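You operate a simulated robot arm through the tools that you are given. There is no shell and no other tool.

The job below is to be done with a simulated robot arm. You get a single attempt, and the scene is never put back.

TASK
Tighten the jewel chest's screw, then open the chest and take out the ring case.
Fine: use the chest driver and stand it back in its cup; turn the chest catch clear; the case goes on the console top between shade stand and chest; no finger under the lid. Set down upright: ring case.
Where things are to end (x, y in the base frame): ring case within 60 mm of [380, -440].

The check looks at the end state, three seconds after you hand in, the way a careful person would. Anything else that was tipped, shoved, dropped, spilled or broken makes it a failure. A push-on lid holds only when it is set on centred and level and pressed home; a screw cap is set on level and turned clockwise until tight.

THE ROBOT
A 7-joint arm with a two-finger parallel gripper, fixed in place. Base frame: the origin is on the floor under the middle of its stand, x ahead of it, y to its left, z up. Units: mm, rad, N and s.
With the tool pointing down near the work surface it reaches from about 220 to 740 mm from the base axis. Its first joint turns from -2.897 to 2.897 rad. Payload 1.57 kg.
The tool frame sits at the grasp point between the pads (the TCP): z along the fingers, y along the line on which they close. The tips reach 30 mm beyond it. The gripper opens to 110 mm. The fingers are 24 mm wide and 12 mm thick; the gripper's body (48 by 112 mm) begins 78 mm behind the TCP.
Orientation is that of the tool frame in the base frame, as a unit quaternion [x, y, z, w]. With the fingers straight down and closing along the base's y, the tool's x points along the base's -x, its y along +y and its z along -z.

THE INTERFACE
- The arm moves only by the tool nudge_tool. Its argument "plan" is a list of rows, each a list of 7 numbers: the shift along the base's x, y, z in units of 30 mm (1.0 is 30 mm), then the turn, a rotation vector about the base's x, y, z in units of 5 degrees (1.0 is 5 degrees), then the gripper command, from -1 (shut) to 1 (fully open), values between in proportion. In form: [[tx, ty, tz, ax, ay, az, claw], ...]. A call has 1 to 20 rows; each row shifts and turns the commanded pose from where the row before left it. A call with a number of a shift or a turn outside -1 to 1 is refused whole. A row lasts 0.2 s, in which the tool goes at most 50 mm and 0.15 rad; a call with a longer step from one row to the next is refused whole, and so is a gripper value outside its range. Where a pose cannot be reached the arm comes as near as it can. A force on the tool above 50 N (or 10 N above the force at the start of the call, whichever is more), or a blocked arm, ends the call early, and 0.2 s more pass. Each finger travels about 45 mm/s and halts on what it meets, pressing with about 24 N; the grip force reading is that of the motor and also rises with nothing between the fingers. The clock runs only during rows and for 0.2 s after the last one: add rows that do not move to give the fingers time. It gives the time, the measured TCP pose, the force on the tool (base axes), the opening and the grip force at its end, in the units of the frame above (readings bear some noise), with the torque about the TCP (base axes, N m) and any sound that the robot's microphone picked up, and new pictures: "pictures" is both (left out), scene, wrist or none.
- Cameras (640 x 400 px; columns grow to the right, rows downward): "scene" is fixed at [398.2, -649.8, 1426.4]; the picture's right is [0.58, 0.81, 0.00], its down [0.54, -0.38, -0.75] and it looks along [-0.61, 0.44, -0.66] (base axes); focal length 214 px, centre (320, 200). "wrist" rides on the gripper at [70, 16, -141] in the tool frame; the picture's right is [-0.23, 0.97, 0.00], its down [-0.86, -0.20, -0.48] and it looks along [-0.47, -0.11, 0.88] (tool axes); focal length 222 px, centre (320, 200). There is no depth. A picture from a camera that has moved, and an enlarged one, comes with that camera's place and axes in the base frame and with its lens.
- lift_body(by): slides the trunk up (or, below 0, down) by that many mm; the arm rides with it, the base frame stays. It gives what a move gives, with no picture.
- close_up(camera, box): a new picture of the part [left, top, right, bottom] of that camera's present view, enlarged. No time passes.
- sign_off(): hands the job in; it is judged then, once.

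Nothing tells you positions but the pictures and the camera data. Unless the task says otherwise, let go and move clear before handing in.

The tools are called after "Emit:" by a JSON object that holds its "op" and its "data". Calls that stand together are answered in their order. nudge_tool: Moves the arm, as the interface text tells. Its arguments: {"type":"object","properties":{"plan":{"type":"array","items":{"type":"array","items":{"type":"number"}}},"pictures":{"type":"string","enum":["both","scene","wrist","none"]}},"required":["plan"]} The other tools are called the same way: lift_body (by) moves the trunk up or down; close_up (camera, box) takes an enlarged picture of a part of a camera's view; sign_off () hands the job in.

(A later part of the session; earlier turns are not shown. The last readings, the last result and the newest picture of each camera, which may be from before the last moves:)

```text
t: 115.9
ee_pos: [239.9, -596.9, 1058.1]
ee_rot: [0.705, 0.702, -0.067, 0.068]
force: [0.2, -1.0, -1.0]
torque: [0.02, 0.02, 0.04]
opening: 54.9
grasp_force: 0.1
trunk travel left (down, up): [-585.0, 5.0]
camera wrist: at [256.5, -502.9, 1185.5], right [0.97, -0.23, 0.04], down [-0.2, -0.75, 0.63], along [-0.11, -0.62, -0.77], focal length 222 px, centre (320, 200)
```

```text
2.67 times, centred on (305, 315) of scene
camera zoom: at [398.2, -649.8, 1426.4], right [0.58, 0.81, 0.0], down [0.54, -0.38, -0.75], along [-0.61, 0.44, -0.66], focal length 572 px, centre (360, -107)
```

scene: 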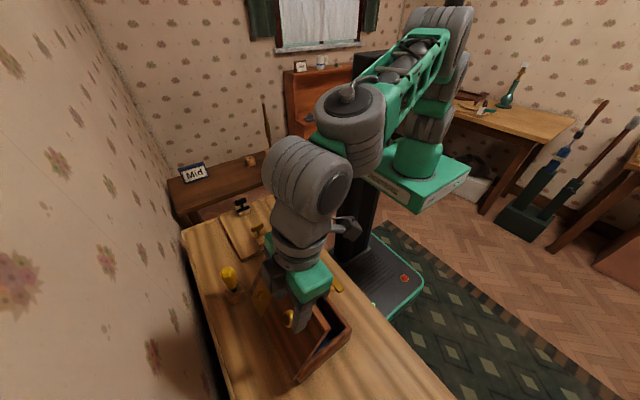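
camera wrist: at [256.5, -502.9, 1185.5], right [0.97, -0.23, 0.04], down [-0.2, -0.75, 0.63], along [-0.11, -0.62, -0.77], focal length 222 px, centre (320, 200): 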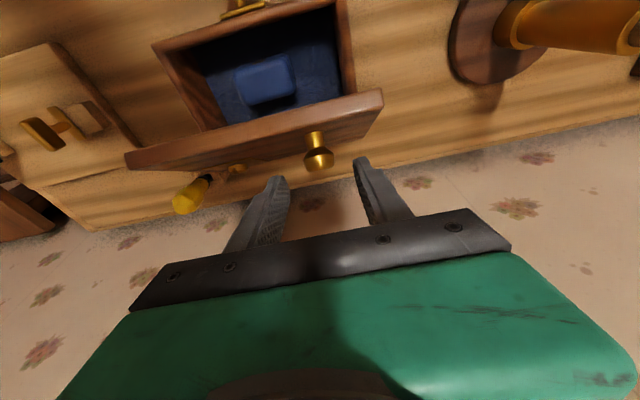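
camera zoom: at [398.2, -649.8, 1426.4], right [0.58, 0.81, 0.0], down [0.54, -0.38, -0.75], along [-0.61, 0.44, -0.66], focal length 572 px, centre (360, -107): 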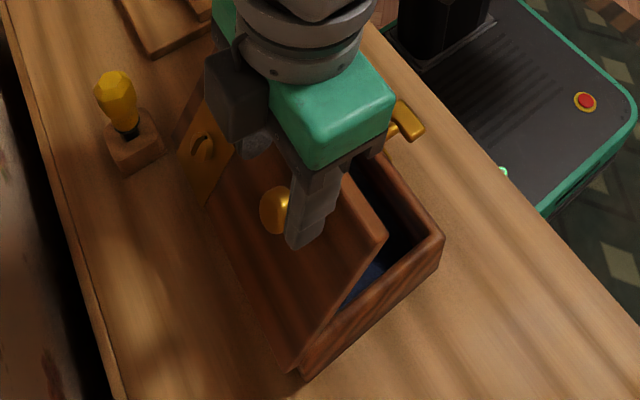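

The lid stays put. Leaning back and approaching the knob again.

Emit:
{"op": "nudge_tool", "data": {"plan": [[0, 0.2, -0.05, -1, 0, 0, 0], [0, 0.2, -0.05, -1, 0, 0, 0], [0, 0.2, -0.1, -1, 0, 0, 0], [0, 0.2, -0.1, -1, 0, 0, 0], [0, 0, -0.05, -1, 0, 0, 0], [0, 0, 0, 0, 0, 0, 0], [0, -0.29, -0.4, 0, 0, 0, 0], [0, -0.2, -0.28, 0, 0, 0, 0], [0, 0, 0, 0, 0, 0, 0]]}}

Emit:
{"op": "close_up", "data": {"camera": "wrist", "box": [180, 60, 440, 220]}}

Emit:
{"op": "close_up", "data": {"camera": "scene", "box": [230, 240, 380, 390]}}

```text
t: 117.9
ee_pos: [241.5, -589.5, 1025.9]
ee_rot: [0.674, 0.671, -0.218, 0.219]
force: [0.3, 0.7, 0.0]
torque: [0.0, 0.0, 0.0]
opening: 55.0
grasp_force: 0.0
trunk travel left (down, up): [-585.0, 5.0]
camera wrist: at [257.1, -449.8, 1101.3], right [0.97, -0.19, 0.14], down [-0.2, -0.41, 0.89], along [-0.11, -0.89, -0.44], focal length 222 px, centre (320, 200)
```

scene: 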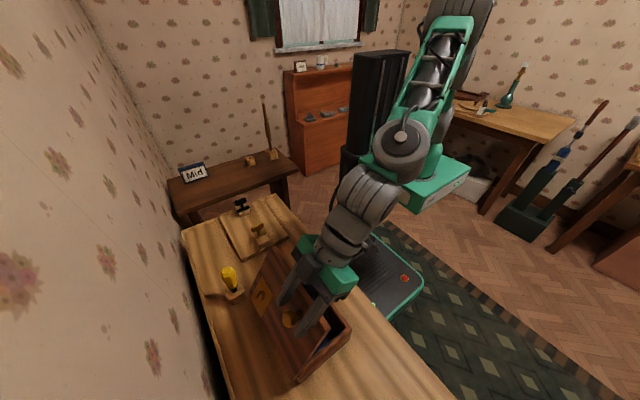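
wrist: 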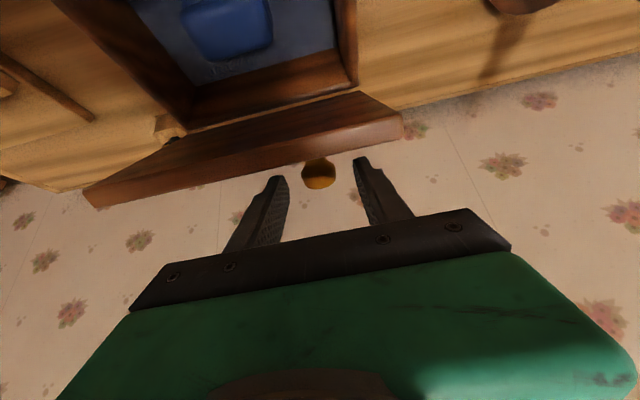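

```text
2.46 times, centred on (310, 140) of wrist
camera zoom: at [257.1, -449.8, 1101.3], right [0.97, -0.19, 0.14], down [-0.2, -0.41, 0.89], along [-0.11, -0.89, -0.44], focal length 547 px, centre (345, 348)
```

zoom: 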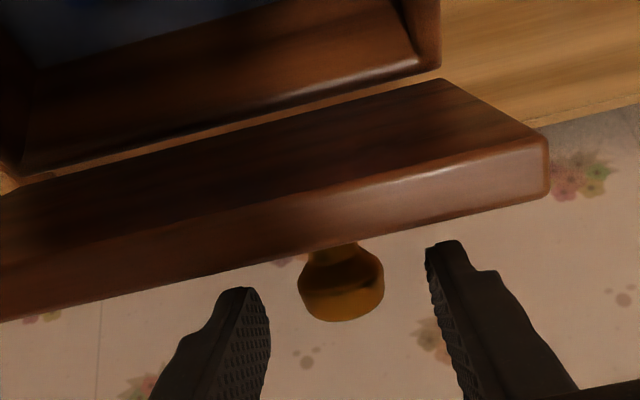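

```text
2.67 times, centred on (305, 315) of scene
camera zoom: at [398.2, -649.8, 1426.4], right [0.58, 0.81, 0.0], down [0.54, -0.38, -0.75], along [-0.61, 0.44, -0.66], focal length 572 px, centre (360, -107)
```

zoom: 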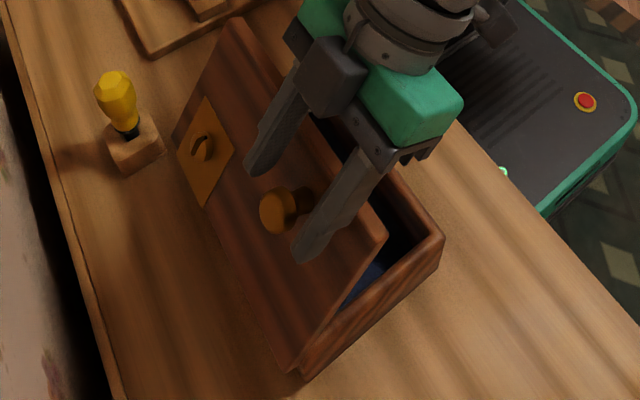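

Emit:
{"op": "nudge_tool", "data": {"plan": [[-0.02, -0.18, -0.24, 0, 0, 0, 0], [0, -0.17, -0.24, 0, 0, 0, 0], [0, 0, 0, 0, 0, 0, -0.2], [0, 0, 0, 0, 0, 0, -0.4], [0, 0, 0, 0, 0, 0, -1], [0, 0, 0, 0, 0, 0, -1], [0, 0, 0, 0, 0, 0, -1]], "pictures": "none"}}

Emit:
{"op": "close_up", "data": {"camera": "wrist", "box": [180, 60, 440, 220]}}

Emit:
{"op": "close_up", "data": {"camera": "scene", "box": [230, 240, 380, 390]}}

```text
t: 119.5
ee_pos: [240.4, -599.9, 1011.2]
ee_rot: [0.674, 0.671, -0.217, 0.219]
force: [0.9, -0.5, -0.3]
torque: [-0.08, 0.0, 0.0]
opening: 29.3
grasp_force: 37.9
trunk travel left (down, up): [-585.0, 5.0]
```

```text
2.46 times, centred on (310, 140) of wrist
camera zoom: at [256.8, -460.8, 1086.8], right [0.97, -0.19, 0.14], down [-0.2, -0.41, 0.89], along [-0.11, -0.89, -0.44], focal length 547 px, centre (345, 348)
```

zoom: 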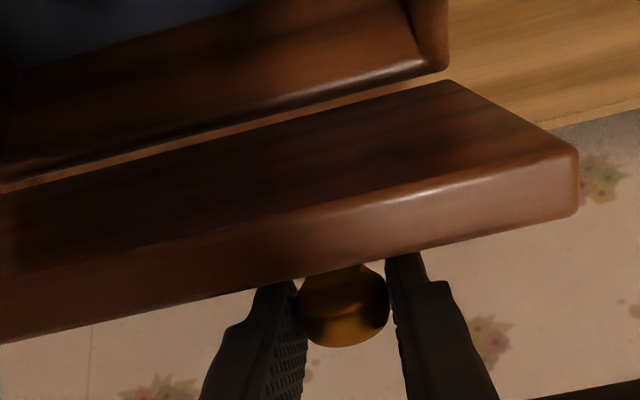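

```text
2.67 times, centred on (305, 315) of scene
camera zoom: at [398.2, -649.8, 1426.4], right [0.58, 0.81, 0.0], down [0.54, -0.38, -0.75], along [-0.61, 0.44, -0.66], focal length 572 px, centre (360, -107)
```

zoom: 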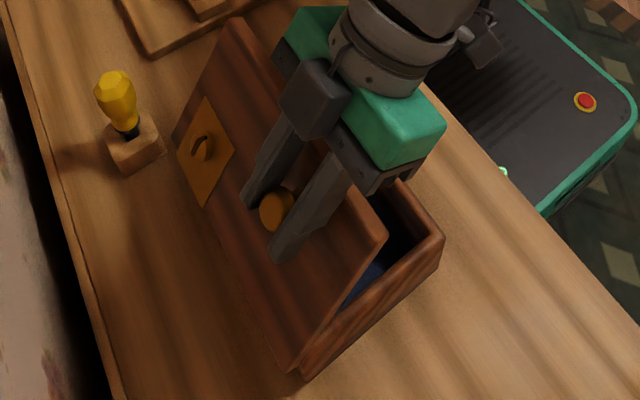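

Emit:
{"op": "nudge_tool", "data": {"plan": [[0, -0.193, 0.04, 0.5, 0, 0, -1], [0, -0.193, 0.04, 0.5, 0, 0, -1], [0, -0.193, 0.023, 0.5, 0, 0, -1], [0, -0.193, 0.023, 0.5, 0, 0, -1], [0, -0.195, 0.007, 0.5, 0, 0, -1], [0, -0.195, 0.007, 0.5, 0, 0, -1], [0, 0, 0, 0, 0, 0, -1]], "pictures": "none"}}

Emit:
{"op": "close_up", "data": {"camera": "scene", "box": [200, 240, 380, 390]}}

```text
t: 121.1
ee_pos: [240.7, -634.9, 1016.5]
ee_rot: [0.696, 0.695, -0.128, 0.128]
force: [1.8, 0.7, -0.8]
torque: [0.22, 0.01, 0.04]
opening: 29.2
grasp_force: 38.5
trunk travel left (down, up): [-585.0, 5.0]
```

```text
2.67 times, centred on (290, 315) of scene
camera zoom: at [398.2, -649.8, 1426.4], right [0.58, 0.81, 0.0], down [0.54, -0.38, -0.75], along [-0.61, 0.44, -0.66], focal length 572 px, centre (400, -107)
```

zoom: 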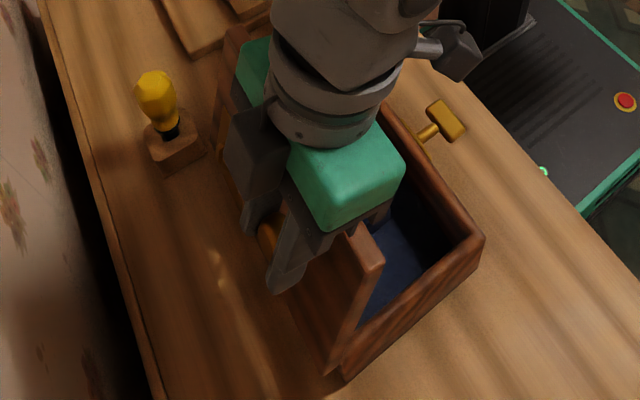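

Emit:
{"op": "nudge_tool", "data": {"plan": [[0, -0.195, -0.012, 0.5, 0, 0, -1], [0, -0.195, -0.012, 0.5, 0, 0, -1], [0, -0.193, -0.028, 0.5, 0, 0, -1], [0, -0.193, -0.028, 0.5, 0, 0, -1], [0, 0, 0, 0, 0, 0, -1]], "pictures": "none"}}

Emit:
{"op": "close_up", "data": {"camera": "scene", "box": [200, 240, 380, 390]}}

```text
t: 122.3
ee_pos: [240.6, -658.7, 1015.9]
ee_rot: [0.706, 0.702, -0.069, 0.068]
force: [4.7, 0.9, 2.5]
torque: [0.27, -0.06, 0.01]
opening: 29.3
grasp_force: 38.9
trunk travel left (down, up): [-585.0, 5.0]
```

```text
2.67 times, centred on (290, 315) of scene
camera zoom: at [398.2, -649.8, 1426.4], right [0.58, 0.81, 0.0], down [0.54, -0.38, -0.75], along [-0.61, 0.44, -0.66], focal length 572 px, centre (400, -107)
```

zoom: 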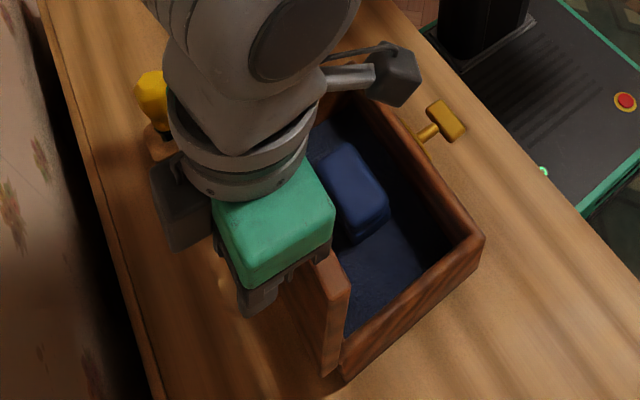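

Emit:
{"op": "nudge_tool", "data": {"plan": [[0, -0.19, -0.045, 0.3, 0, 0, -1], [0, -0.19, -0.045, 0.2, 0, 0, -1], [0, -0.18, -0.06, 0.1, 0, 0, -1], [0, 0, 0, 0, 0, 0, -1]], "pictures": "none"}}

Emit:
{"op": "close_up", "data": {"camera": "scene", "box": [200, 240, 380, 390]}}

```text
t: 123.3
ee_pos: [239.1, -673.6, 1009.4]
ee_rot: [0.707, 0.704, -0.048, 0.049]
force: [5.1, 9.7, 0.6]
torque: [1.04, -0.09, -0.03]
opening: 29.0
grasp_force: 39.1
trunk travel left (down, up): [-585.0, 5.0]
```

```text
2.67 times, centred on (290, 315) of scene
camera zoom: at [398.2, -649.8, 1426.4], right [0.58, 0.81, 0.0], down [0.54, -0.38, -0.75], along [-0.61, 0.44, -0.66], focal length 572 px, centre (400, -107)
```

zoom: 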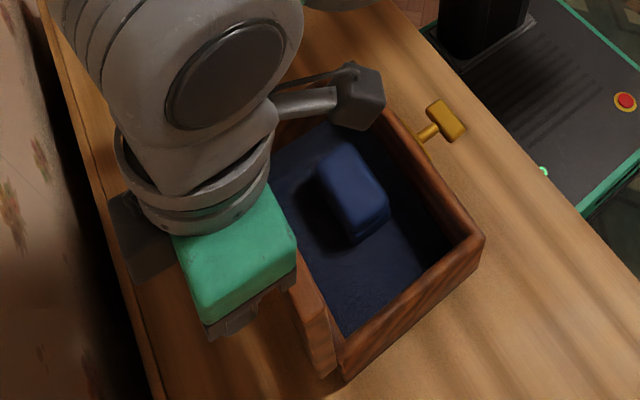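

The lid is just past upright. I'll release the knob and withdraw straight up.

Emit:
{"op": "nudge_tool", "data": {"plan": [[0, 0, 0, 0, 0, 0, -0.4], [0, 0, 0, 0, 0, 0, 0], [0, 0, 0, 0, 0, 0, 0], [0, 0, 0.4, 0, 0, 0, 0], [0, 0.05, 0.5, 0, 0, 0, 0], [0, 0.08, 0.6, 0, 0, 0, 0], [0, 0.1, 0.6, 0, 0, 0, 0], [0, 0.1, 0.5, 0, 0, 0, 0], [0, 0, 0, 0, 0, 0, 0]]}}

Emit:
{"op": "close_up", "data": {"camera": "scene", "box": [200, 240, 380, 390]}}

```text
t: 125.3
ee_pos: [239.0, -666.6, 1087.9]
ee_rot: [0.707, 0.704, -0.049, 0.049]
force: [0.3, 0.7, 0.4]
torque: [0.01, -0.04, -0.01]
opening: 54.7
grasp_force: 0.0
trunk travel left (down, up): [-585.0, 5.0]
camera wrist: at [256.4, -576.7, 1220.2], right [0.97, -0.23, 0.03], down [-0.2, -0.78, 0.59], along [-0.11, -0.58, -0.81], focal length 222 px, centre (320, 200)
```

scene: 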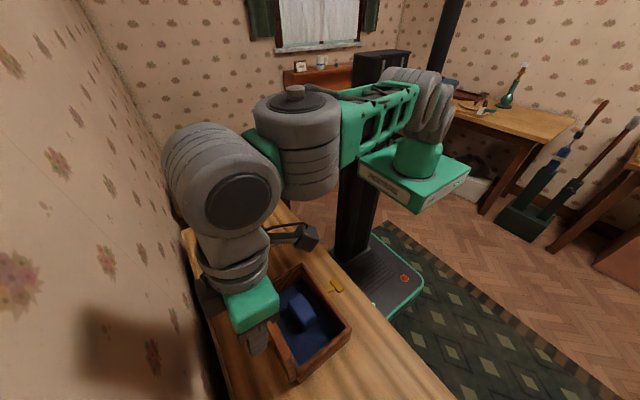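
wrist: 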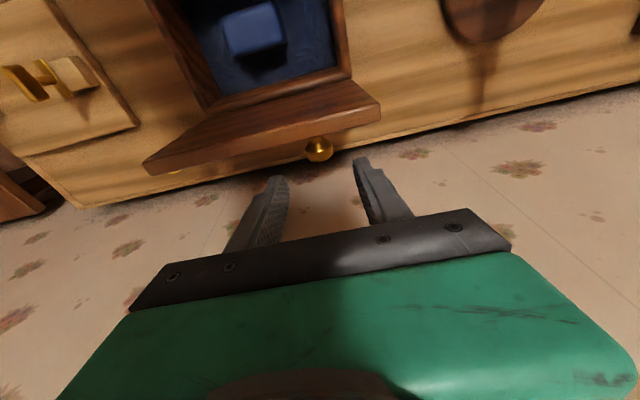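

```text
2.67 times, centred on (290, 315) of scene
camera zoom: at [398.2, -649.8, 1426.4], right [0.58, 0.81, 0.0], down [0.54, -0.38, -0.75], along [-0.61, 0.44, -0.66], focal length 572 px, centre (400, -107)
```

zoom: 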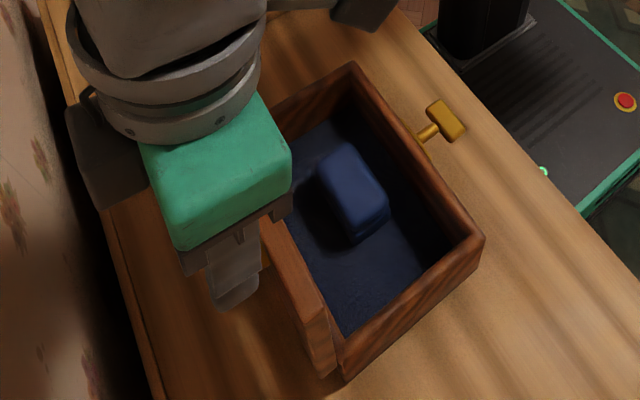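

The lid stands open by itself. Now I'll move back in front, straighten the tool and look into the chest to locate the ring case.

Emit:
{"op": "nudge_tool", "data": {"plan": [[-0.1, 0.3, 0.4, 0, 0, 0, 0], [-0.15, 0.7, 0, 0, 0, 0, 0], [-0.15, 0.7, 0, 0.3, 0, 0, 0], [-0.15, 0.7, 0, 0.4, 0, 0, 0], [-0.15, 0.7, 0, 0.4, 0, 0, 0], [-0.15, 0.7, 0, 0.5, 0, 0, 0], [-0.15, 0.7, 0, 0, 0, 0, 0], [-0.15, 0.7, 0, 0, 0, 0, 0], [-0.15, 0.5, 0, 0, 0, 0, 0], [0, 0, 0, 0, 0, 0, 0]]}}

Emit:
{"op": "close_up", "data": {"camera": "scene", "box": [230, 250, 360, 380]}}

Emit:
{"op": "close_up", "data": {"camera": "wrist", "box": [180, 60, 440, 240]}}

```text
t: 127.5
ee_pos: [201.6, -494.4, 1098.2]
ee_rot: [0.708, 0.706, 0.0, 0.0]
force: [-0.6, 0.0, -0.2]
torque: [0.0, 0.0, 0.0]
opening: 55.3
grasp_force: 0.0
trunk travel left (down, up): [-585.0, 5.0]
camera wrist: at [217.8, -424.6, 1242.4], right [0.97, -0.23, 0.0], down [-0.2, -0.85, 0.48], along [-0.11, -0.47, -0.88], focal length 222 px, centre (320, 200)
```

scene: 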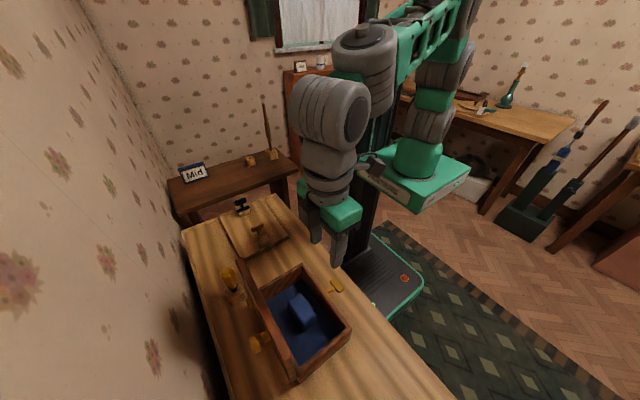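
wrist: 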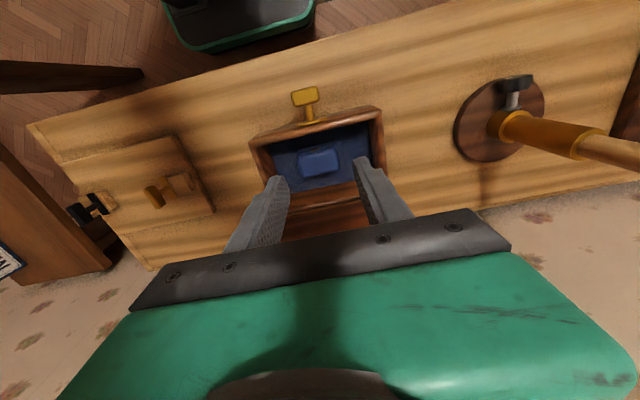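

```text
3.08 times, centred on (295, 315) of scene
camera zoom: at [398.2, -649.8, 1426.4], right [0.58, 0.81, 0.0], down [0.54, -0.38, -0.75], along [-0.61, 0.44, -0.66], focal length 660 px, centre (397, -154)
```

zoom: 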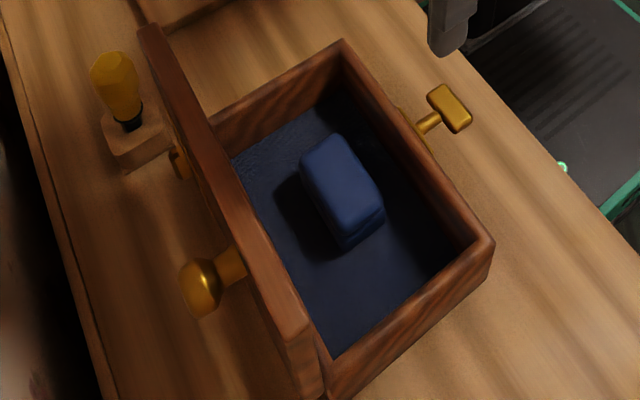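

```text
2.22 times, centred on (310, 150) of wrist
camera zoom: at [217.8, -424.6, 1242.4], right [0.97, -0.23, 0.0], down [-0.2, -0.85, 0.48], along [-0.11, -0.47, -0.88], focal length 494 px, centre (342, 311)
```

zoom: 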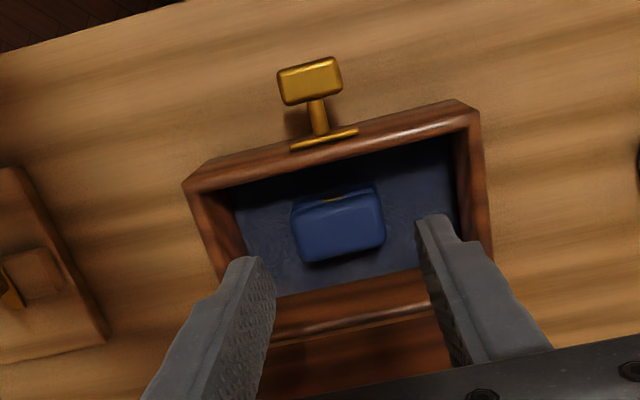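

The ring case lies near (184, -551), top at z≈858, roughly 68 × 45 mm, aligned with the chest. I'll centre above it with the fingers wide, lower part-way, and look again.

Emit:
{"op": "nudge_tool", "data": {"plan": [[-0.3, -0.6, -0.3, 0, 0, 0, 0.4], [-0.25, -0.6, -0.5, 0, 0, 0, 0.8], [0, -0.6, -0.8, 0, 0, 0, 0.8], [0, -0.1, -0.8, 0, 0, 0, 0.8], [0, 0, -0.8, 0, 0, 0, 0.8], [0, 0, 0, 0, 0, 0, 0.8]]}}

Emit:
{"op": "close_up", "data": {"camera": "scene", "box": [270, 280, 330, 340]}}

Emit:
{"op": "close_up", "data": {"camera": "wrist", "box": [220, 90, 420, 210]}}

```text
t: 128.9
ee_pos: [183.9, -552.1, 1004.5]
ee_rot: [0.708, 0.706, 0.0, 0.0]
force: [0.4, -0.1, 0.2]
torque: [-0.02, 0.0, -0.04]
opening: 98.9
grasp_force: 0.1
trunk travel left (down, up): [-585.0, 5.0]
camera wrist: at [200.0, -482.3, 1146.9], right [0.97, -0.23, 0.0], down [-0.2, -0.85, 0.48], along [-0.11, -0.47, -0.88], focal length 222 px, centre (320, 200)
```

scene: 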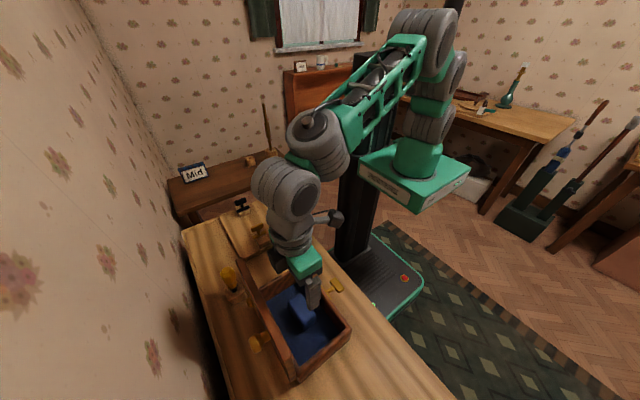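
wrist: 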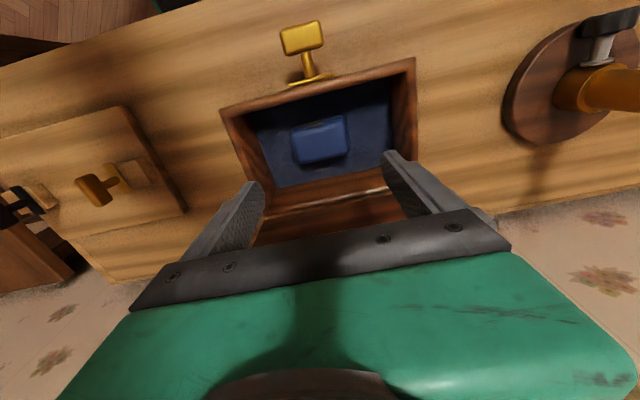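

```text
6.67 times, centred on (300, 310) of scene
camera zoom: at [398.2, -649.8, 1426.4], right [0.58, 0.81, 0.0], down [0.54, -0.38, -0.75], along [-0.61, 0.44, -0.66], focal length 1430 px, centre (453, -533)
```

zoom: 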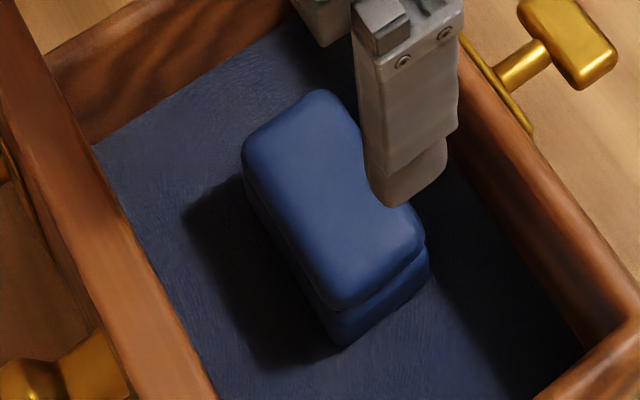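

```text
3.20 times, centred on (320, 150) of wrist
camera zoom: at [200.0, -482.3, 1146.9], right [0.97, -0.23, 0.0], down [-0.2, -0.85, 0.48], along [-0.11, -0.47, -0.88], focal length 711 px, centre (320, 360)
```

zoom: 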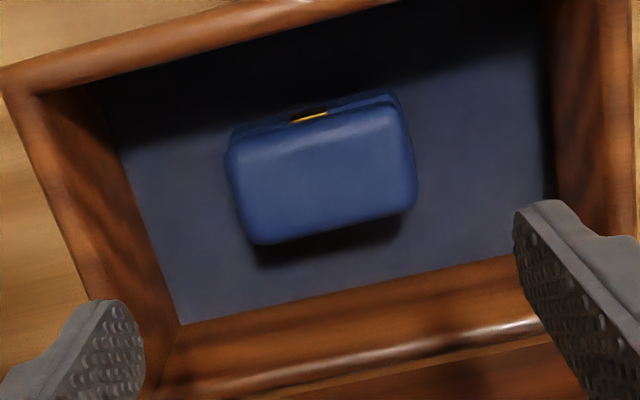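

The case's top is about 69 × 42 mm centred at (184.5, -556), z≈851. I'll lower the fingers at its two ends.

Emit:
{"op": "nudge_tool", "data": {"plan": [[0.02, -0.13, -0.5, 0, 0, 0, 0.8], [0, 0, -0.8, 0, 0, 0, 0.8], [0, 0, -0.8, 0, 0, 0, 0.8], [0, 0, -0.8, 0, 0, 0, 0.8], [0, 0, -0.8, 0, 0, 0, 0.8], [0, 0, -0.6, 0, 0, 0, 0.8], [0, 0, 0, 0, 0, 0, 0.8]]}}

Emit:
{"op": "close_up", "data": {"camera": "scene", "box": [260, 270, 330, 350]}}

Emit:
{"op": "close_up", "data": {"camera": "wrist", "box": [220, 110, 420, 230]}}

```text
t: 130.5
ee_pos: [185.5, -556.3, 873.4]
ee_rot: [0.709, 0.705, 0.0, 0.001]
force: [0.2, 0.4, 0.4]
torque: [0.0, -0.03, 0.0]
opening: 99.1
grasp_force: 0.1
trunk travel left (down, up): [-585.0, 5.0]
camera wrist: at [201.5, -486.7, 1016.8], right [0.97, -0.23, 0.0], down [-0.2, -0.85, 0.48], along [-0.11, -0.47, -0.88], focal length 222 px, centre (320, 200)
```

scene: 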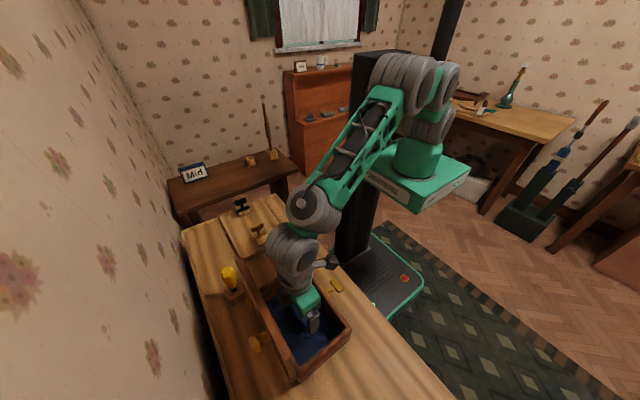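
wrist: 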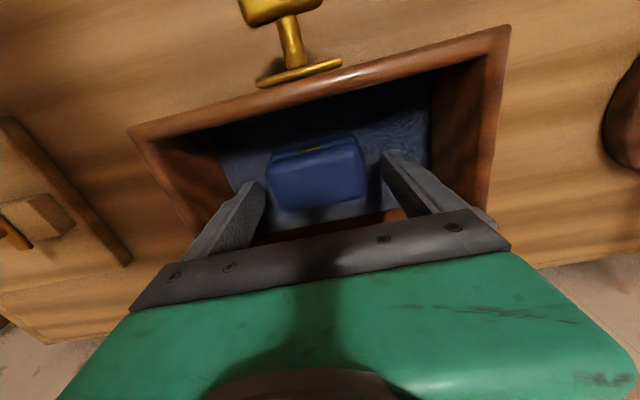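

```text
5.00 times, centred on (295, 310) of scene
camera zoom: at [398.2, -649.8, 1426.4], right [0.58, 0.81, 0.0], down [0.54, -0.38, -0.75], along [-0.61, 0.44, -0.66], focal length 1072 px, centre (445, -350)
```

zoom: 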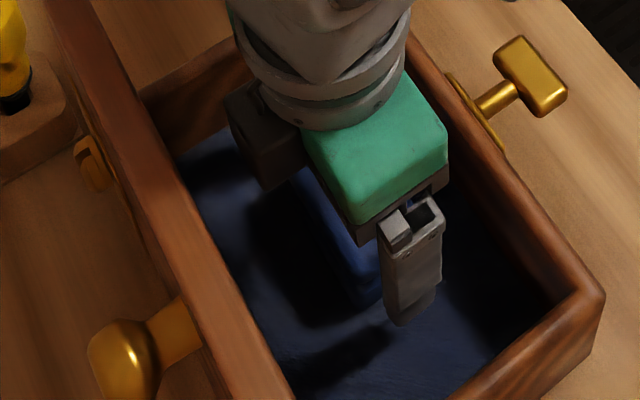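

```text
3.20 times, centred on (320, 170) of wrist
camera zoom: at [201.5, -486.7, 1016.8], right [0.97, -0.23, 0.0], down [-0.2, -0.85, 0.48], along [-0.11, -0.47, -0.88], focal length 711 px, centre (320, 296)
```

zoom: 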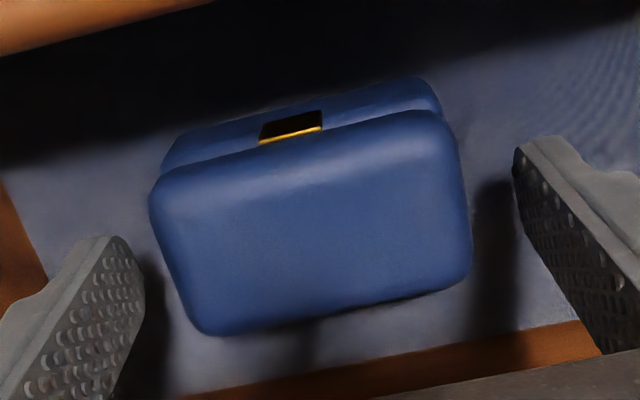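

Emit:
{"op": "nudge_tool", "data": {"plan": [[-0.1, -0.05, 0, 0, 0, 0, 0.8], [0, 0, -0.2, 0, 0, 0, 0.8], [0, 0, -0.2, 0, 0, 0, 0.8], [0, 0, -0.2, 0, 0, 0, 0.8], [0, 0, 0, 0, 0, 0, 0.8]], "pictures": "none"}}

Emit:
{"op": "close_up", "data": {"camera": "wrist", "box": [220, 110, 420, 230]}}

```text
t: 131.7
ee_pos: [183.4, -557.5, 855.1]
ee_rot: [0.709, 0.706, 0.0, 0.0]
force: [0.2, 0.3, -0.1]
torque: [0.03, 0.01, 0.0]
opening: 99.0
grasp_force: 0.0
trunk travel left (down, up): [-585.0, 5.0]
```

```text
3.20 times, centred on (320, 170) of wrist
camera zoom: at [198.6, -486.9, 999.5], right [0.97, -0.23, 0.0], down [-0.2, -0.85, 0.48], along [-0.11, -0.47, -0.88], focal length 711 px, centre (320, 296)
```

zoom: 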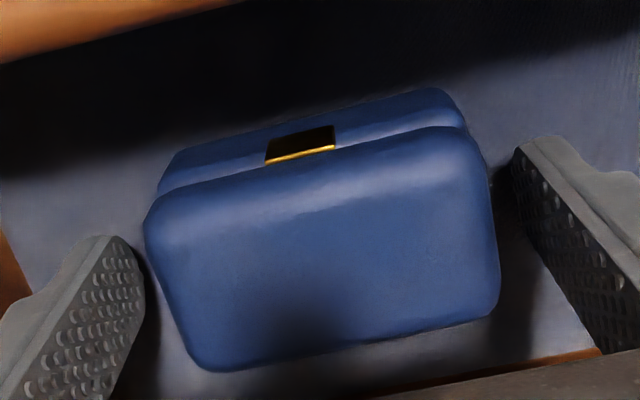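

Emit:
{"op": "nudge_tool", "data": {"plan": [[0, 0, 0, 0, 0, 0, 0.5], [0, 0, 0, 0, 0, 0, 0.3], [0, 0, 0, 0, 0, 0, 0.1], [0, 0, 0, 0, 0, 0, -1], [0, 0, 0, 0, 0, 0, -1], [0, 0, 0, 0, 0, 0, -1]], "pictures": "none"}}

Emit:
{"op": "close_up", "data": {"camera": "wrist", "box": [220, 110, 420, 230]}}

```text
t: 133.1
ee_pos: [182.3, -557.2, 856.7]
ee_rot: [0.708, 0.706, 0.0, 0.0]
force: [0.2, 0.2, 0.0]
torque: [0.01, -0.05, 0.04]
opening: 74.7
grasp_force: 24.2
trunk travel left (down, up): [-585.0, 5.0]
```

```text
3.20 times, centred on (320, 170) of wrist
camera zoom: at [198.6, -486.9, 999.6], right [0.97, -0.23, 0.0], down [-0.2, -0.85, 0.48], along [-0.11, -0.47, -0.88], focal length 711 px, centre (320, 296)
```

zoom: 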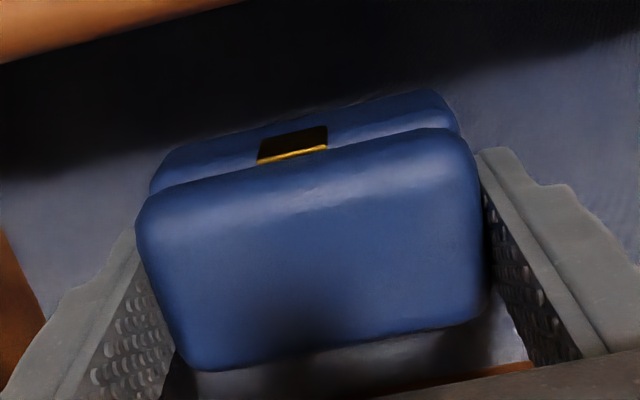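

The case is held at its ends (74.7 mm). Lifting it straight out.

Emit:
{"op": "nudge_tool", "data": {"plan": [[0, 0, 0.2, 0, 0, 0, -1], [0, 0, 0.35, 0, 0, 0, -1], [0, 0, 0.45, 0, 0, 0, -1], [0, 0, 0.45, 0, 0, 0, -1], [0, 0, 0.45, 0, 0, 0, -1], [0, 0, 0.45, 0, 0, 0, -1], [0, 0, 0.45, 0, 0, 0, -1], [0, 0, 0.45, 0, 0, 0, -1], [0, 0, 0.35, 0, 0, 0, -1], [0, 0, 0.2, 0, 0, 0, -1], [0, 0, 0, 0, 0, 0, -1]]}}

Emit:
{"op": "close_up", "data": {"camera": "scene", "box": [230, 240, 380, 380]}}

```text
t: 135.5
ee_pos: [182.2, -557.3, 970.0]
ee_rot: [0.708, 0.706, -0.001, 0.0]
force: [-0.5, -0.7, -1.5]
torque: [0.02, 0.0, 0.01]
opening: 74.6
grasp_force: 24.1
trunk travel left (down, up): [-585.0, 5.0]
camera wrist: at [198.7, -487.8, 1113.6], right [0.97, -0.23, 0.0], down [-0.2, -0.85, 0.48], along [-0.11, -0.47, -0.88], focal length 222 px, centre (320, 200)
```

scene: 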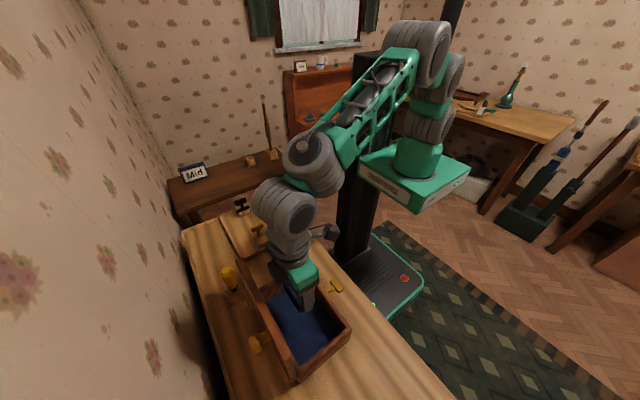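
wrist: 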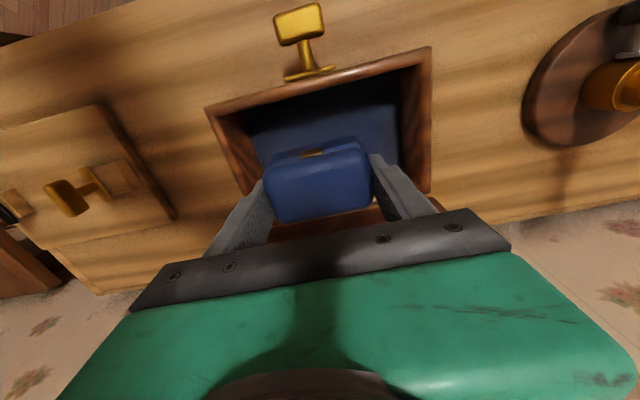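

```text
2.86 times, centred on (305, 310) of scene
camera zoom: at [398.2, -649.8, 1426.4], right [0.58, 0.81, 0.0], down [0.54, -0.38, -0.75], along [-0.61, 0.44, -0.66], focal length 613 px, centre (363, -114)
```

zoom: 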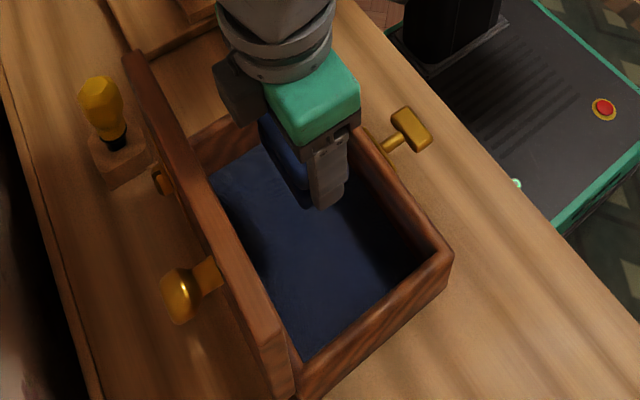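

The case is out of the chest. Carrying it to the spot near (380, -445).

Emit:
{"op": "nudge_tool", "data": {"plan": [[0.3, 0.3, 0.2, 0, 0, 0, -1], [0.6, 0.4, 0.1, 0, 0, 0, -1], [0.7, 0.4, 0, 0, 0, 0, -1], [0.7, 0.4, 0, 0, 0, 0, -1], [0.7, 0.4, 0, 0, 0, 0, -1], [0.7, 0.4, 0, 0, 0, 0, -1], [0.7, 0.4, 0, 0, 0, 0, -1], [0.7, 0.4, 0, 0, 0, 0, -1], [0.7, 0.4, 0, 0, 0, 0, -1], [0.5, 0.2, 0, 0, 0, 0, -1], [0.3, 0, 0, 0, 0, 0, -1], [0, 0, 0, 0, 0, 0, -1]]}}

```text
t: 138.1
ee_pos: [378.9, -446.1, 978.7]
ee_rot: [0.709, 0.706, 0.0, 0.0]
force: [0.0, -0.6, -1.2]
torque: [0.03, 0.01, -0.01]
opening: 74.6
grasp_force: 23.7
trunk travel left (down, up): [-585.0, 5.0]
camera wrist: at [396.6, -375.7, 1122.5], right [0.97, -0.23, 0.0], down [-0.2, -0.85, 0.48], along [-0.11, -0.47, -0.88], focal length 222 px, centre (320, 200)
```

scene: 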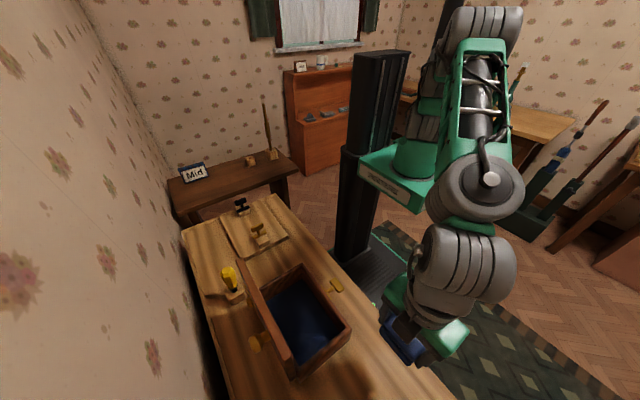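
wrist: 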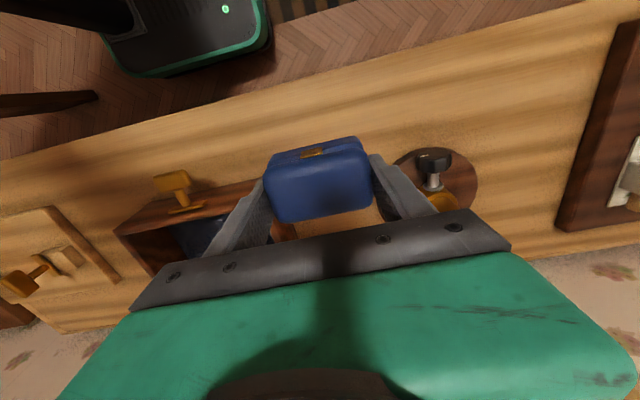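

Above the spot with ample room. Lowering.

Emit:
{"op": "nudge_tool", "data": {"plan": [[0, 0, -0.5, 0, 0, 0, -1], [0, 0, -0.6, 0, 0, 0, -1], [0, 0, -0.6, 0, 0, 0, -1], [0, 0, -0.6, 0, 0, 0, -1], [0, 0, -0.6, 0, 0, 0, -1], [0, 0, -0.5, 0, 0, 0, -1], [0, 0, -0.2, 0, 0, 0, -1], [0, 0, 0, 0, 0, 0, -1]]}}

Emit:
{"op": "close_up", "data": {"camera": "wrist", "box": [180, 90, 500, 270]}}

Emit:
{"op": "close_up", "data": {"camera": "scene", "box": [330, 300, 470, 400]}}

```text
t: 139.9
ee_pos: [380.3, -446.3, 870.7]
ee_rot: [0.709, 0.706, 0.0, 0.0]
force: [0.5, 0.4, -0.5]
torque: [-0.01, 0.05, -0.03]
opening: 74.6
grasp_force: 23.4
trunk travel left (down, up): [-585.0, 5.0]
camera wrist: at [396.5, -375.5, 1013.9], right [0.97, -0.23, 0.0], down [-0.2, -0.85, 0.48], along [-0.11, -0.47, -0.88], focal length 222 px, centre (320, 200)
```

scene: 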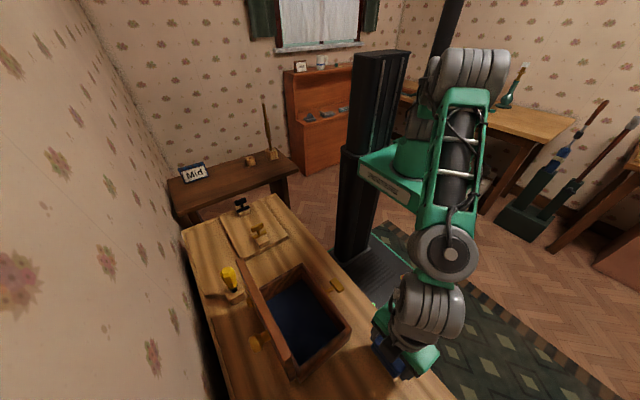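
wrist: 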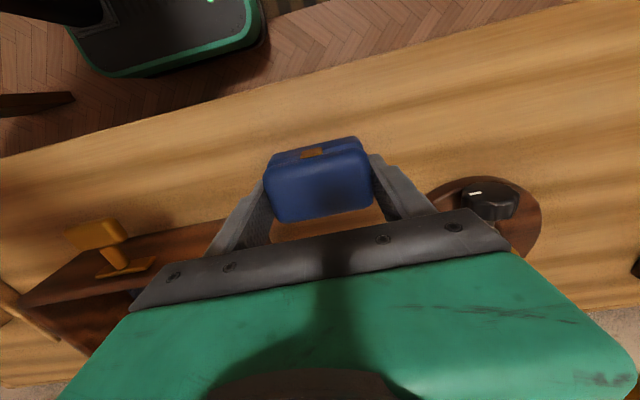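

```text
2.00 times, centred on (340, 180) of wrist
camera zoom: at [396.5, -375.5, 1013.9], right [0.97, -0.23, 0.0], down [-0.2, -0.85, 0.48], along [-0.11, -0.47, -0.88], focal length 444 px, centre (280, 240)
```

zoom: 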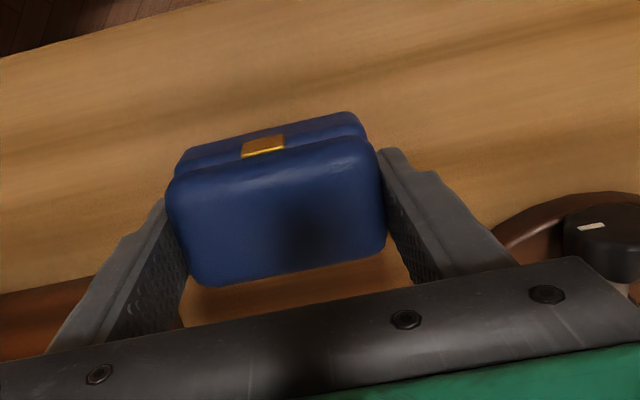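

```text
4.00 times, centred on (400, 350) of scene
camera zoom: at [398.2, -649.8, 1426.4], right [0.58, 0.81, 0.0], down [0.54, -0.38, -0.75], along [-0.61, 0.44, -0.66], focal length 858 px, centre (0, -400)
```

zoom: 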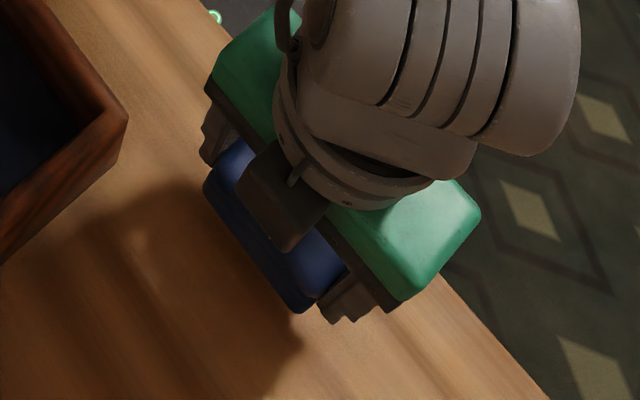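

Emit:
{"op": "nudge_tool", "data": {"plan": [[0, 0, -0.1, 0, 0, 0, -1], [0, 0, -0.1, 0, 0, 0, -1], [0, 0, -0.1, 0, 0, 0, -1], [0, 0, -0.1, 0, 0, 0, -1], [0, 0, 0, 0, 0, 0, -1]], "pictures": "none"}}

Emit:
{"op": "nudge_tool", "data": {"plan": [[0, 0, -0.06, 0, 0, 0, -1], [0, 0, -0.06, 0, 0, 0, -1], [0, 0, 0, 0, 0, 0, -1]], "pictures": "none"}}

```text
t: 141.1
ee_pos: [379.3, -445.4, 858.9]
ee_rot: [0.708, 0.706, 0.0, -0.001]
force: [-0.8, 0.2, -1.3]
torque: [-0.01, 0.01, -0.02]
opening: 74.4
grasp_force: 23.9
trunk travel left (down, up): [-585.0, 5.0]
```

```text
t: 141.9
ee_pos: [380.3, -446.0, 856.3]
ee_rot: [0.708, 0.706, 0.0, 0.0]
force: [0.3, -0.3, -1.3]
torque: [0.0, 0.02, -0.01]
opening: 74.9
grasp_force: 24.6
trunk travel left (down, up): [-585.0, 5.0]
```

Emit:
{"op": "nudge_tool", "data": {"plan": [[0, 0, -0.06, 0, 0, 0, -1], [0, 0, -0.06, 0, 0, 0, -1], [0, 0, -0.06, 0, 0, 0, -1], [0, 0, 0, 0, 0, 0, -1]], "pictures": "none"}}

Emit:
{"op": "nudge_tool", "data": {"plan": [[0, 0, -0.05, 0, 0, 0, -1], [0, 0, -0.05, 0, 0, 0, -1], [0, 0, 0, 0, 0, 0, -1]], "pictures": "none"}}

Emit:
{"op": "close_up", "data": {"camera": "wrist", "box": [180, 90, 500, 270]}}

```text
t: 142.9
ee_pos: [379.4, -446.0, 850.2]
ee_rot: [0.708, 0.706, -0.001, 0.0]
force: [0.0, 0.8, -0.8]
torque: [-0.01, 0.0, 0.01]
opening: 74.4
grasp_force: 24.0
trunk travel left (down, up): [-585.0, 5.0]
```

```text
t: 143.7
ee_pos: [380.4, -445.7, 847.8]
ee_rot: [0.708, 0.706, 0.0, 0.0]
force: [0.0, 0.2, -0.5]
torque: [0.02, -0.02, 0.01]
opening: 74.6
grasp_force: 24.2
trunk travel left (down, up): [-585.0, 5.0]
```

```text
2.00 times, centred on (340, 180) of wrist
camera zoom: at [396.6, -375.7, 990.7], right [0.97, -0.23, 0.0], down [-0.2, -0.85, 0.48], along [-0.11, -0.47, -0.88], focal length 444 px, centre (280, 240)
```

zoom: 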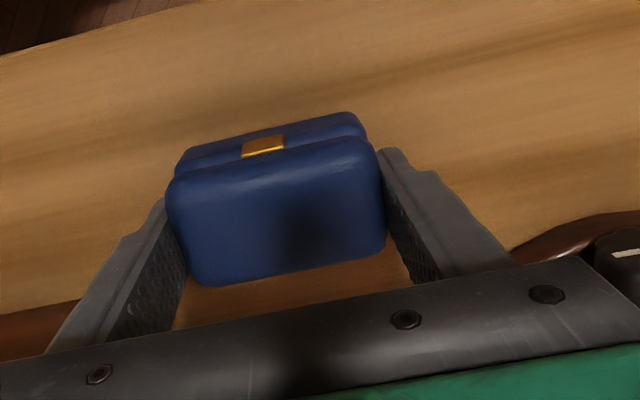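

Emit:
{"op": "nudge_tool", "data": {"plan": [[0, 0, -0.05, 0, 0, 0, -1], [0, 0, -0.05, 0, 0, 0, -1], [0, 0, 0, 0, 0, 0, -1]], "pictures": "none"}}

Emit:
{"op": "nudge_tool", "data": {"plan": [[0, 0, -0.05, 0, 0, 0, -1], [0, 0, -0.04, 0, 0, 0, -1], [0, 0, 0, 0, 0, 0, -1]], "pictures": "none"}}

Emit:
{"op": "nudge_tool", "data": {"plan": [[0, 0, -0.05, 0, 0, 0, -1], [0, 0, -0.04, 0, 0, 0, -1], [0, 0, 0, 0, 0, 0, -1]], "pictures": "none"}}

```text
t: 144.5
ee_pos: [379.3, -445.4, 844.0]
ee_rot: [0.709, 0.706, 0.001, 0.001]
force: [-0.6, 0.7, -0.6]
torque: [0.03, 0.01, 0.01]
opening: 74.3
grasp_force: 24.3
trunk travel left (down, up): [-585.0, 5.0]
```

```text
t: 145.3
ee_pos: [380.6, -446.4, 842.9]
ee_rot: [0.709, 0.706, -0.002, 0.002]
force: [-3.4, 2.2, 17.5]
torque: [0.24, 0.16, 0.02]
opening: 74.6
grasp_force: 24.1
trunk travel left (down, up): [-585.0, 5.0]
```

```text
t: 146.1
ee_pos: [380.2, -445.9, 839.3]
ee_rot: [0.709, 0.705, -0.001, 0.002]
force: [-0.5, -2.4, 19.0]
torque: [-0.09, 0.07, 0.01]
opening: 74.7
grasp_force: 23.7
trunk travel left (down, up): [-585.0, 5.0]
```

The case touches the table (about 18 N). I'll ease the pressure and open the fingers slowly.

Emit:
{"op": "nudge_tool", "data": {"plan": [[0, 0, 0.06, 0, 0, 0, -1], [0, 0, 0.02, 0, 0, 0, -1], [0, 0, 0, 0, 0, 0, 0.4], [0, 0, 0, 0, 0, 0, 0.45], [0, 0, 0, 0, 0, 0, 0.6], [0, 0, 0, 0, 0, 0, 0.7], [0, 0, 0, 0, 0, 0, 0.7]]}}

Emit:
{"op": "close_up", "data": {"camera": "wrist", "box": [180, 90, 500, 270]}}

```text
t: 147.7
ee_pos: [380.4, -445.5, 840.8]
ee_rot: [0.708, 0.706, 0.0, 0.001]
force: [0.8, -0.4, 0.4]
torque: [-0.02, 0.0, 0.01]
opening: 93.6
grasp_force: 0.0
trunk travel left (down, up): [-585.0, 5.0]
camera wrist: at [396.6, -375.6, 984.3], right [0.97, -0.23, 0.0], down [-0.2, -0.85, 0.48], along [-0.11, -0.47, -0.88], focal length 222 px, centre (320, 200)
```

scene: 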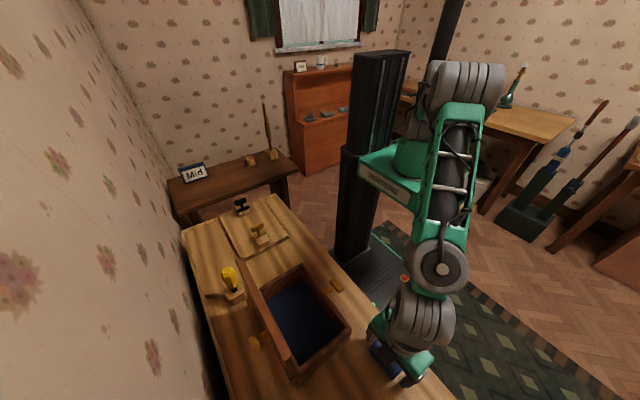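
wrist: 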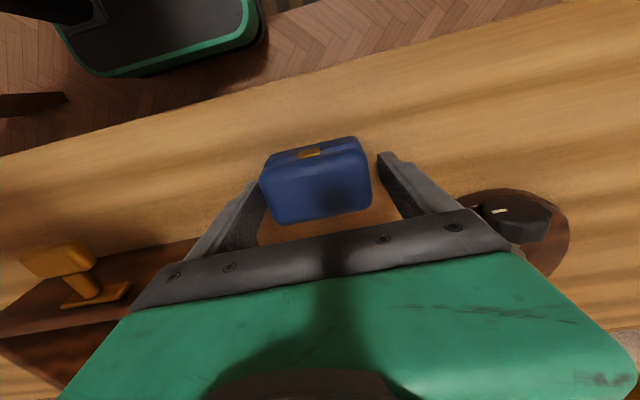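

```text
2.00 times, centred on (340, 180) of wrist
camera zoom: at [396.6, -375.6, 984.3], right [0.97, -0.23, 0.0], down [-0.2, -0.85, 0.48], along [-0.11, -0.47, -0.88], focal length 444 px, centre (280, 240)
```

zoom: 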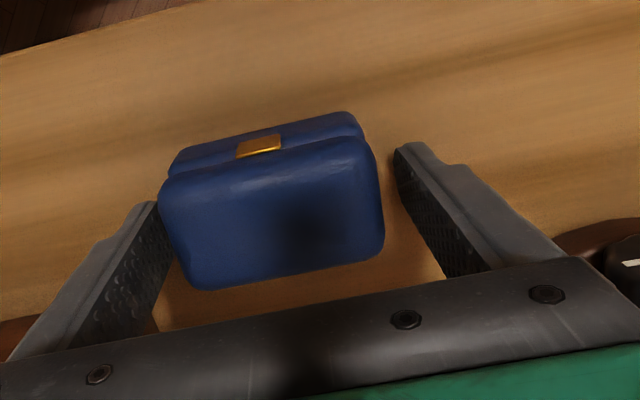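

The case stands on the table. I'll open a bit more, centre the fingers, and rise clear.

Emit:
{"op": "nudge_tool", "data": {"plan": [[-0.08, 0, 0, 0, 0, 0, 0.9], [0, 0, 0, 0, 0, 0, 0.9], [0, 0, 0.2, 0, 0, 0, 0.9], [0, 0, 0.4, 0, 0, 0, 0.9], [0, 0, 0.6, 0, 0, 0, 0.9], [0, 0, 0.7, 0, 0, 0, 0.9], [0, 0, 0.7, 0, 0, 0, 0.9], [0, 0, 0.7, 0, 0, 0, 0.9], [0, 0, 0.7, 0, 0, 0, 0.9], [0, 0.5, 0.7, 0, 0, 0, 0.9], [0, 0, 0, 0, 0, 0, 0.9]]}}

Emit:
{"op": "close_up", "data": {"camera": "wrist", "box": [180, 60, 500, 240]}}

Emit:
{"op": "close_up", "data": {"camera": "scene", "box": [200, 230, 460, 400]}}

```text
t: 150.1
ee_pos: [378.0, -431.1, 982.6]
ee_rot: [0.708, 0.706, 0.0, -0.001]
force: [-1.2, -0.2, -0.1]
torque: [-0.03, -0.04, 0.0]
opening: 104.4
grasp_force: 0.1
trunk travel left (down, up): [-585.0, 5.0]
camera wrist: at [395.2, -360.8, 1125.3], right [0.97, -0.23, 0.0], down [-0.2, -0.85, 0.48], along [-0.11, -0.47, -0.88], focal length 222 px, centre (320, 200)
```

scene: 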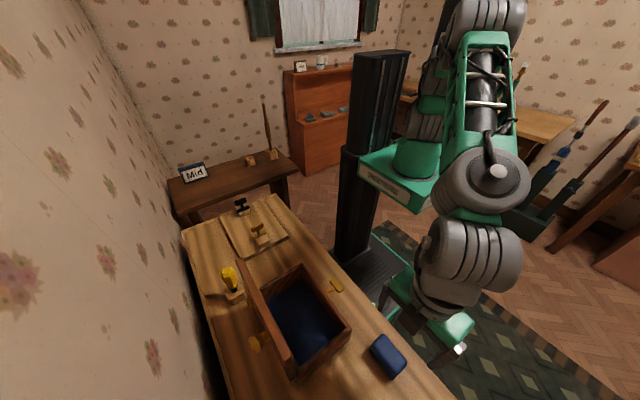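
wrist: 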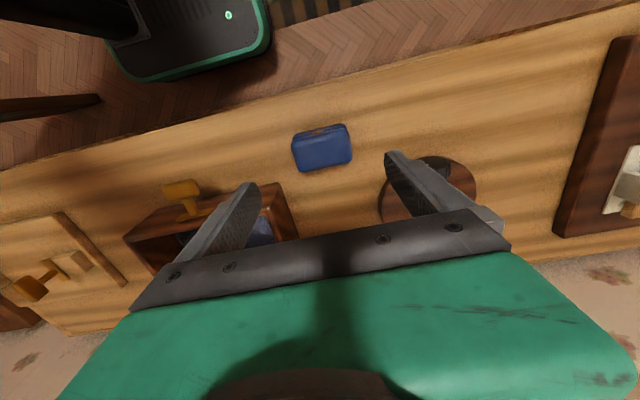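

```text
2.00 times, centred on (340, 150) of wrist
camera zoom: at [395.2, -360.8, 1125.3], right [0.97, -0.23, 0.0], down [-0.2, -0.85, 0.48], along [-0.11, -0.47, -0.88], focal length 444 px, centre (280, 300)
```

zoom: 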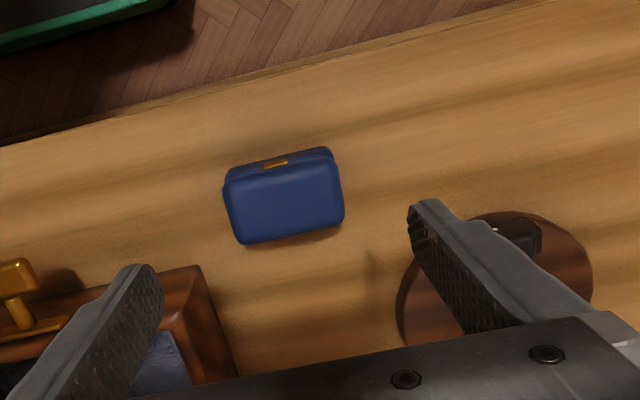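

```text
2.35 times, centred on (330, 315) of scene
camera zoom: at [398.2, -649.8, 1426.4], right [0.58, 0.81, 0.0], down [0.54, -0.38, -0.75], along [-0.61, 0.44, -0.66], focal length 505 px, centre (296, -71)
```

zoom: 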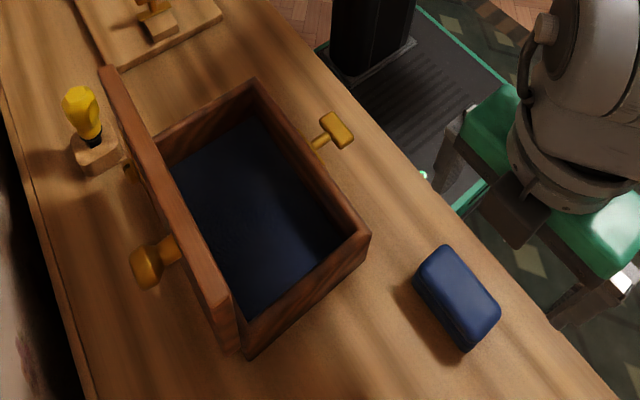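

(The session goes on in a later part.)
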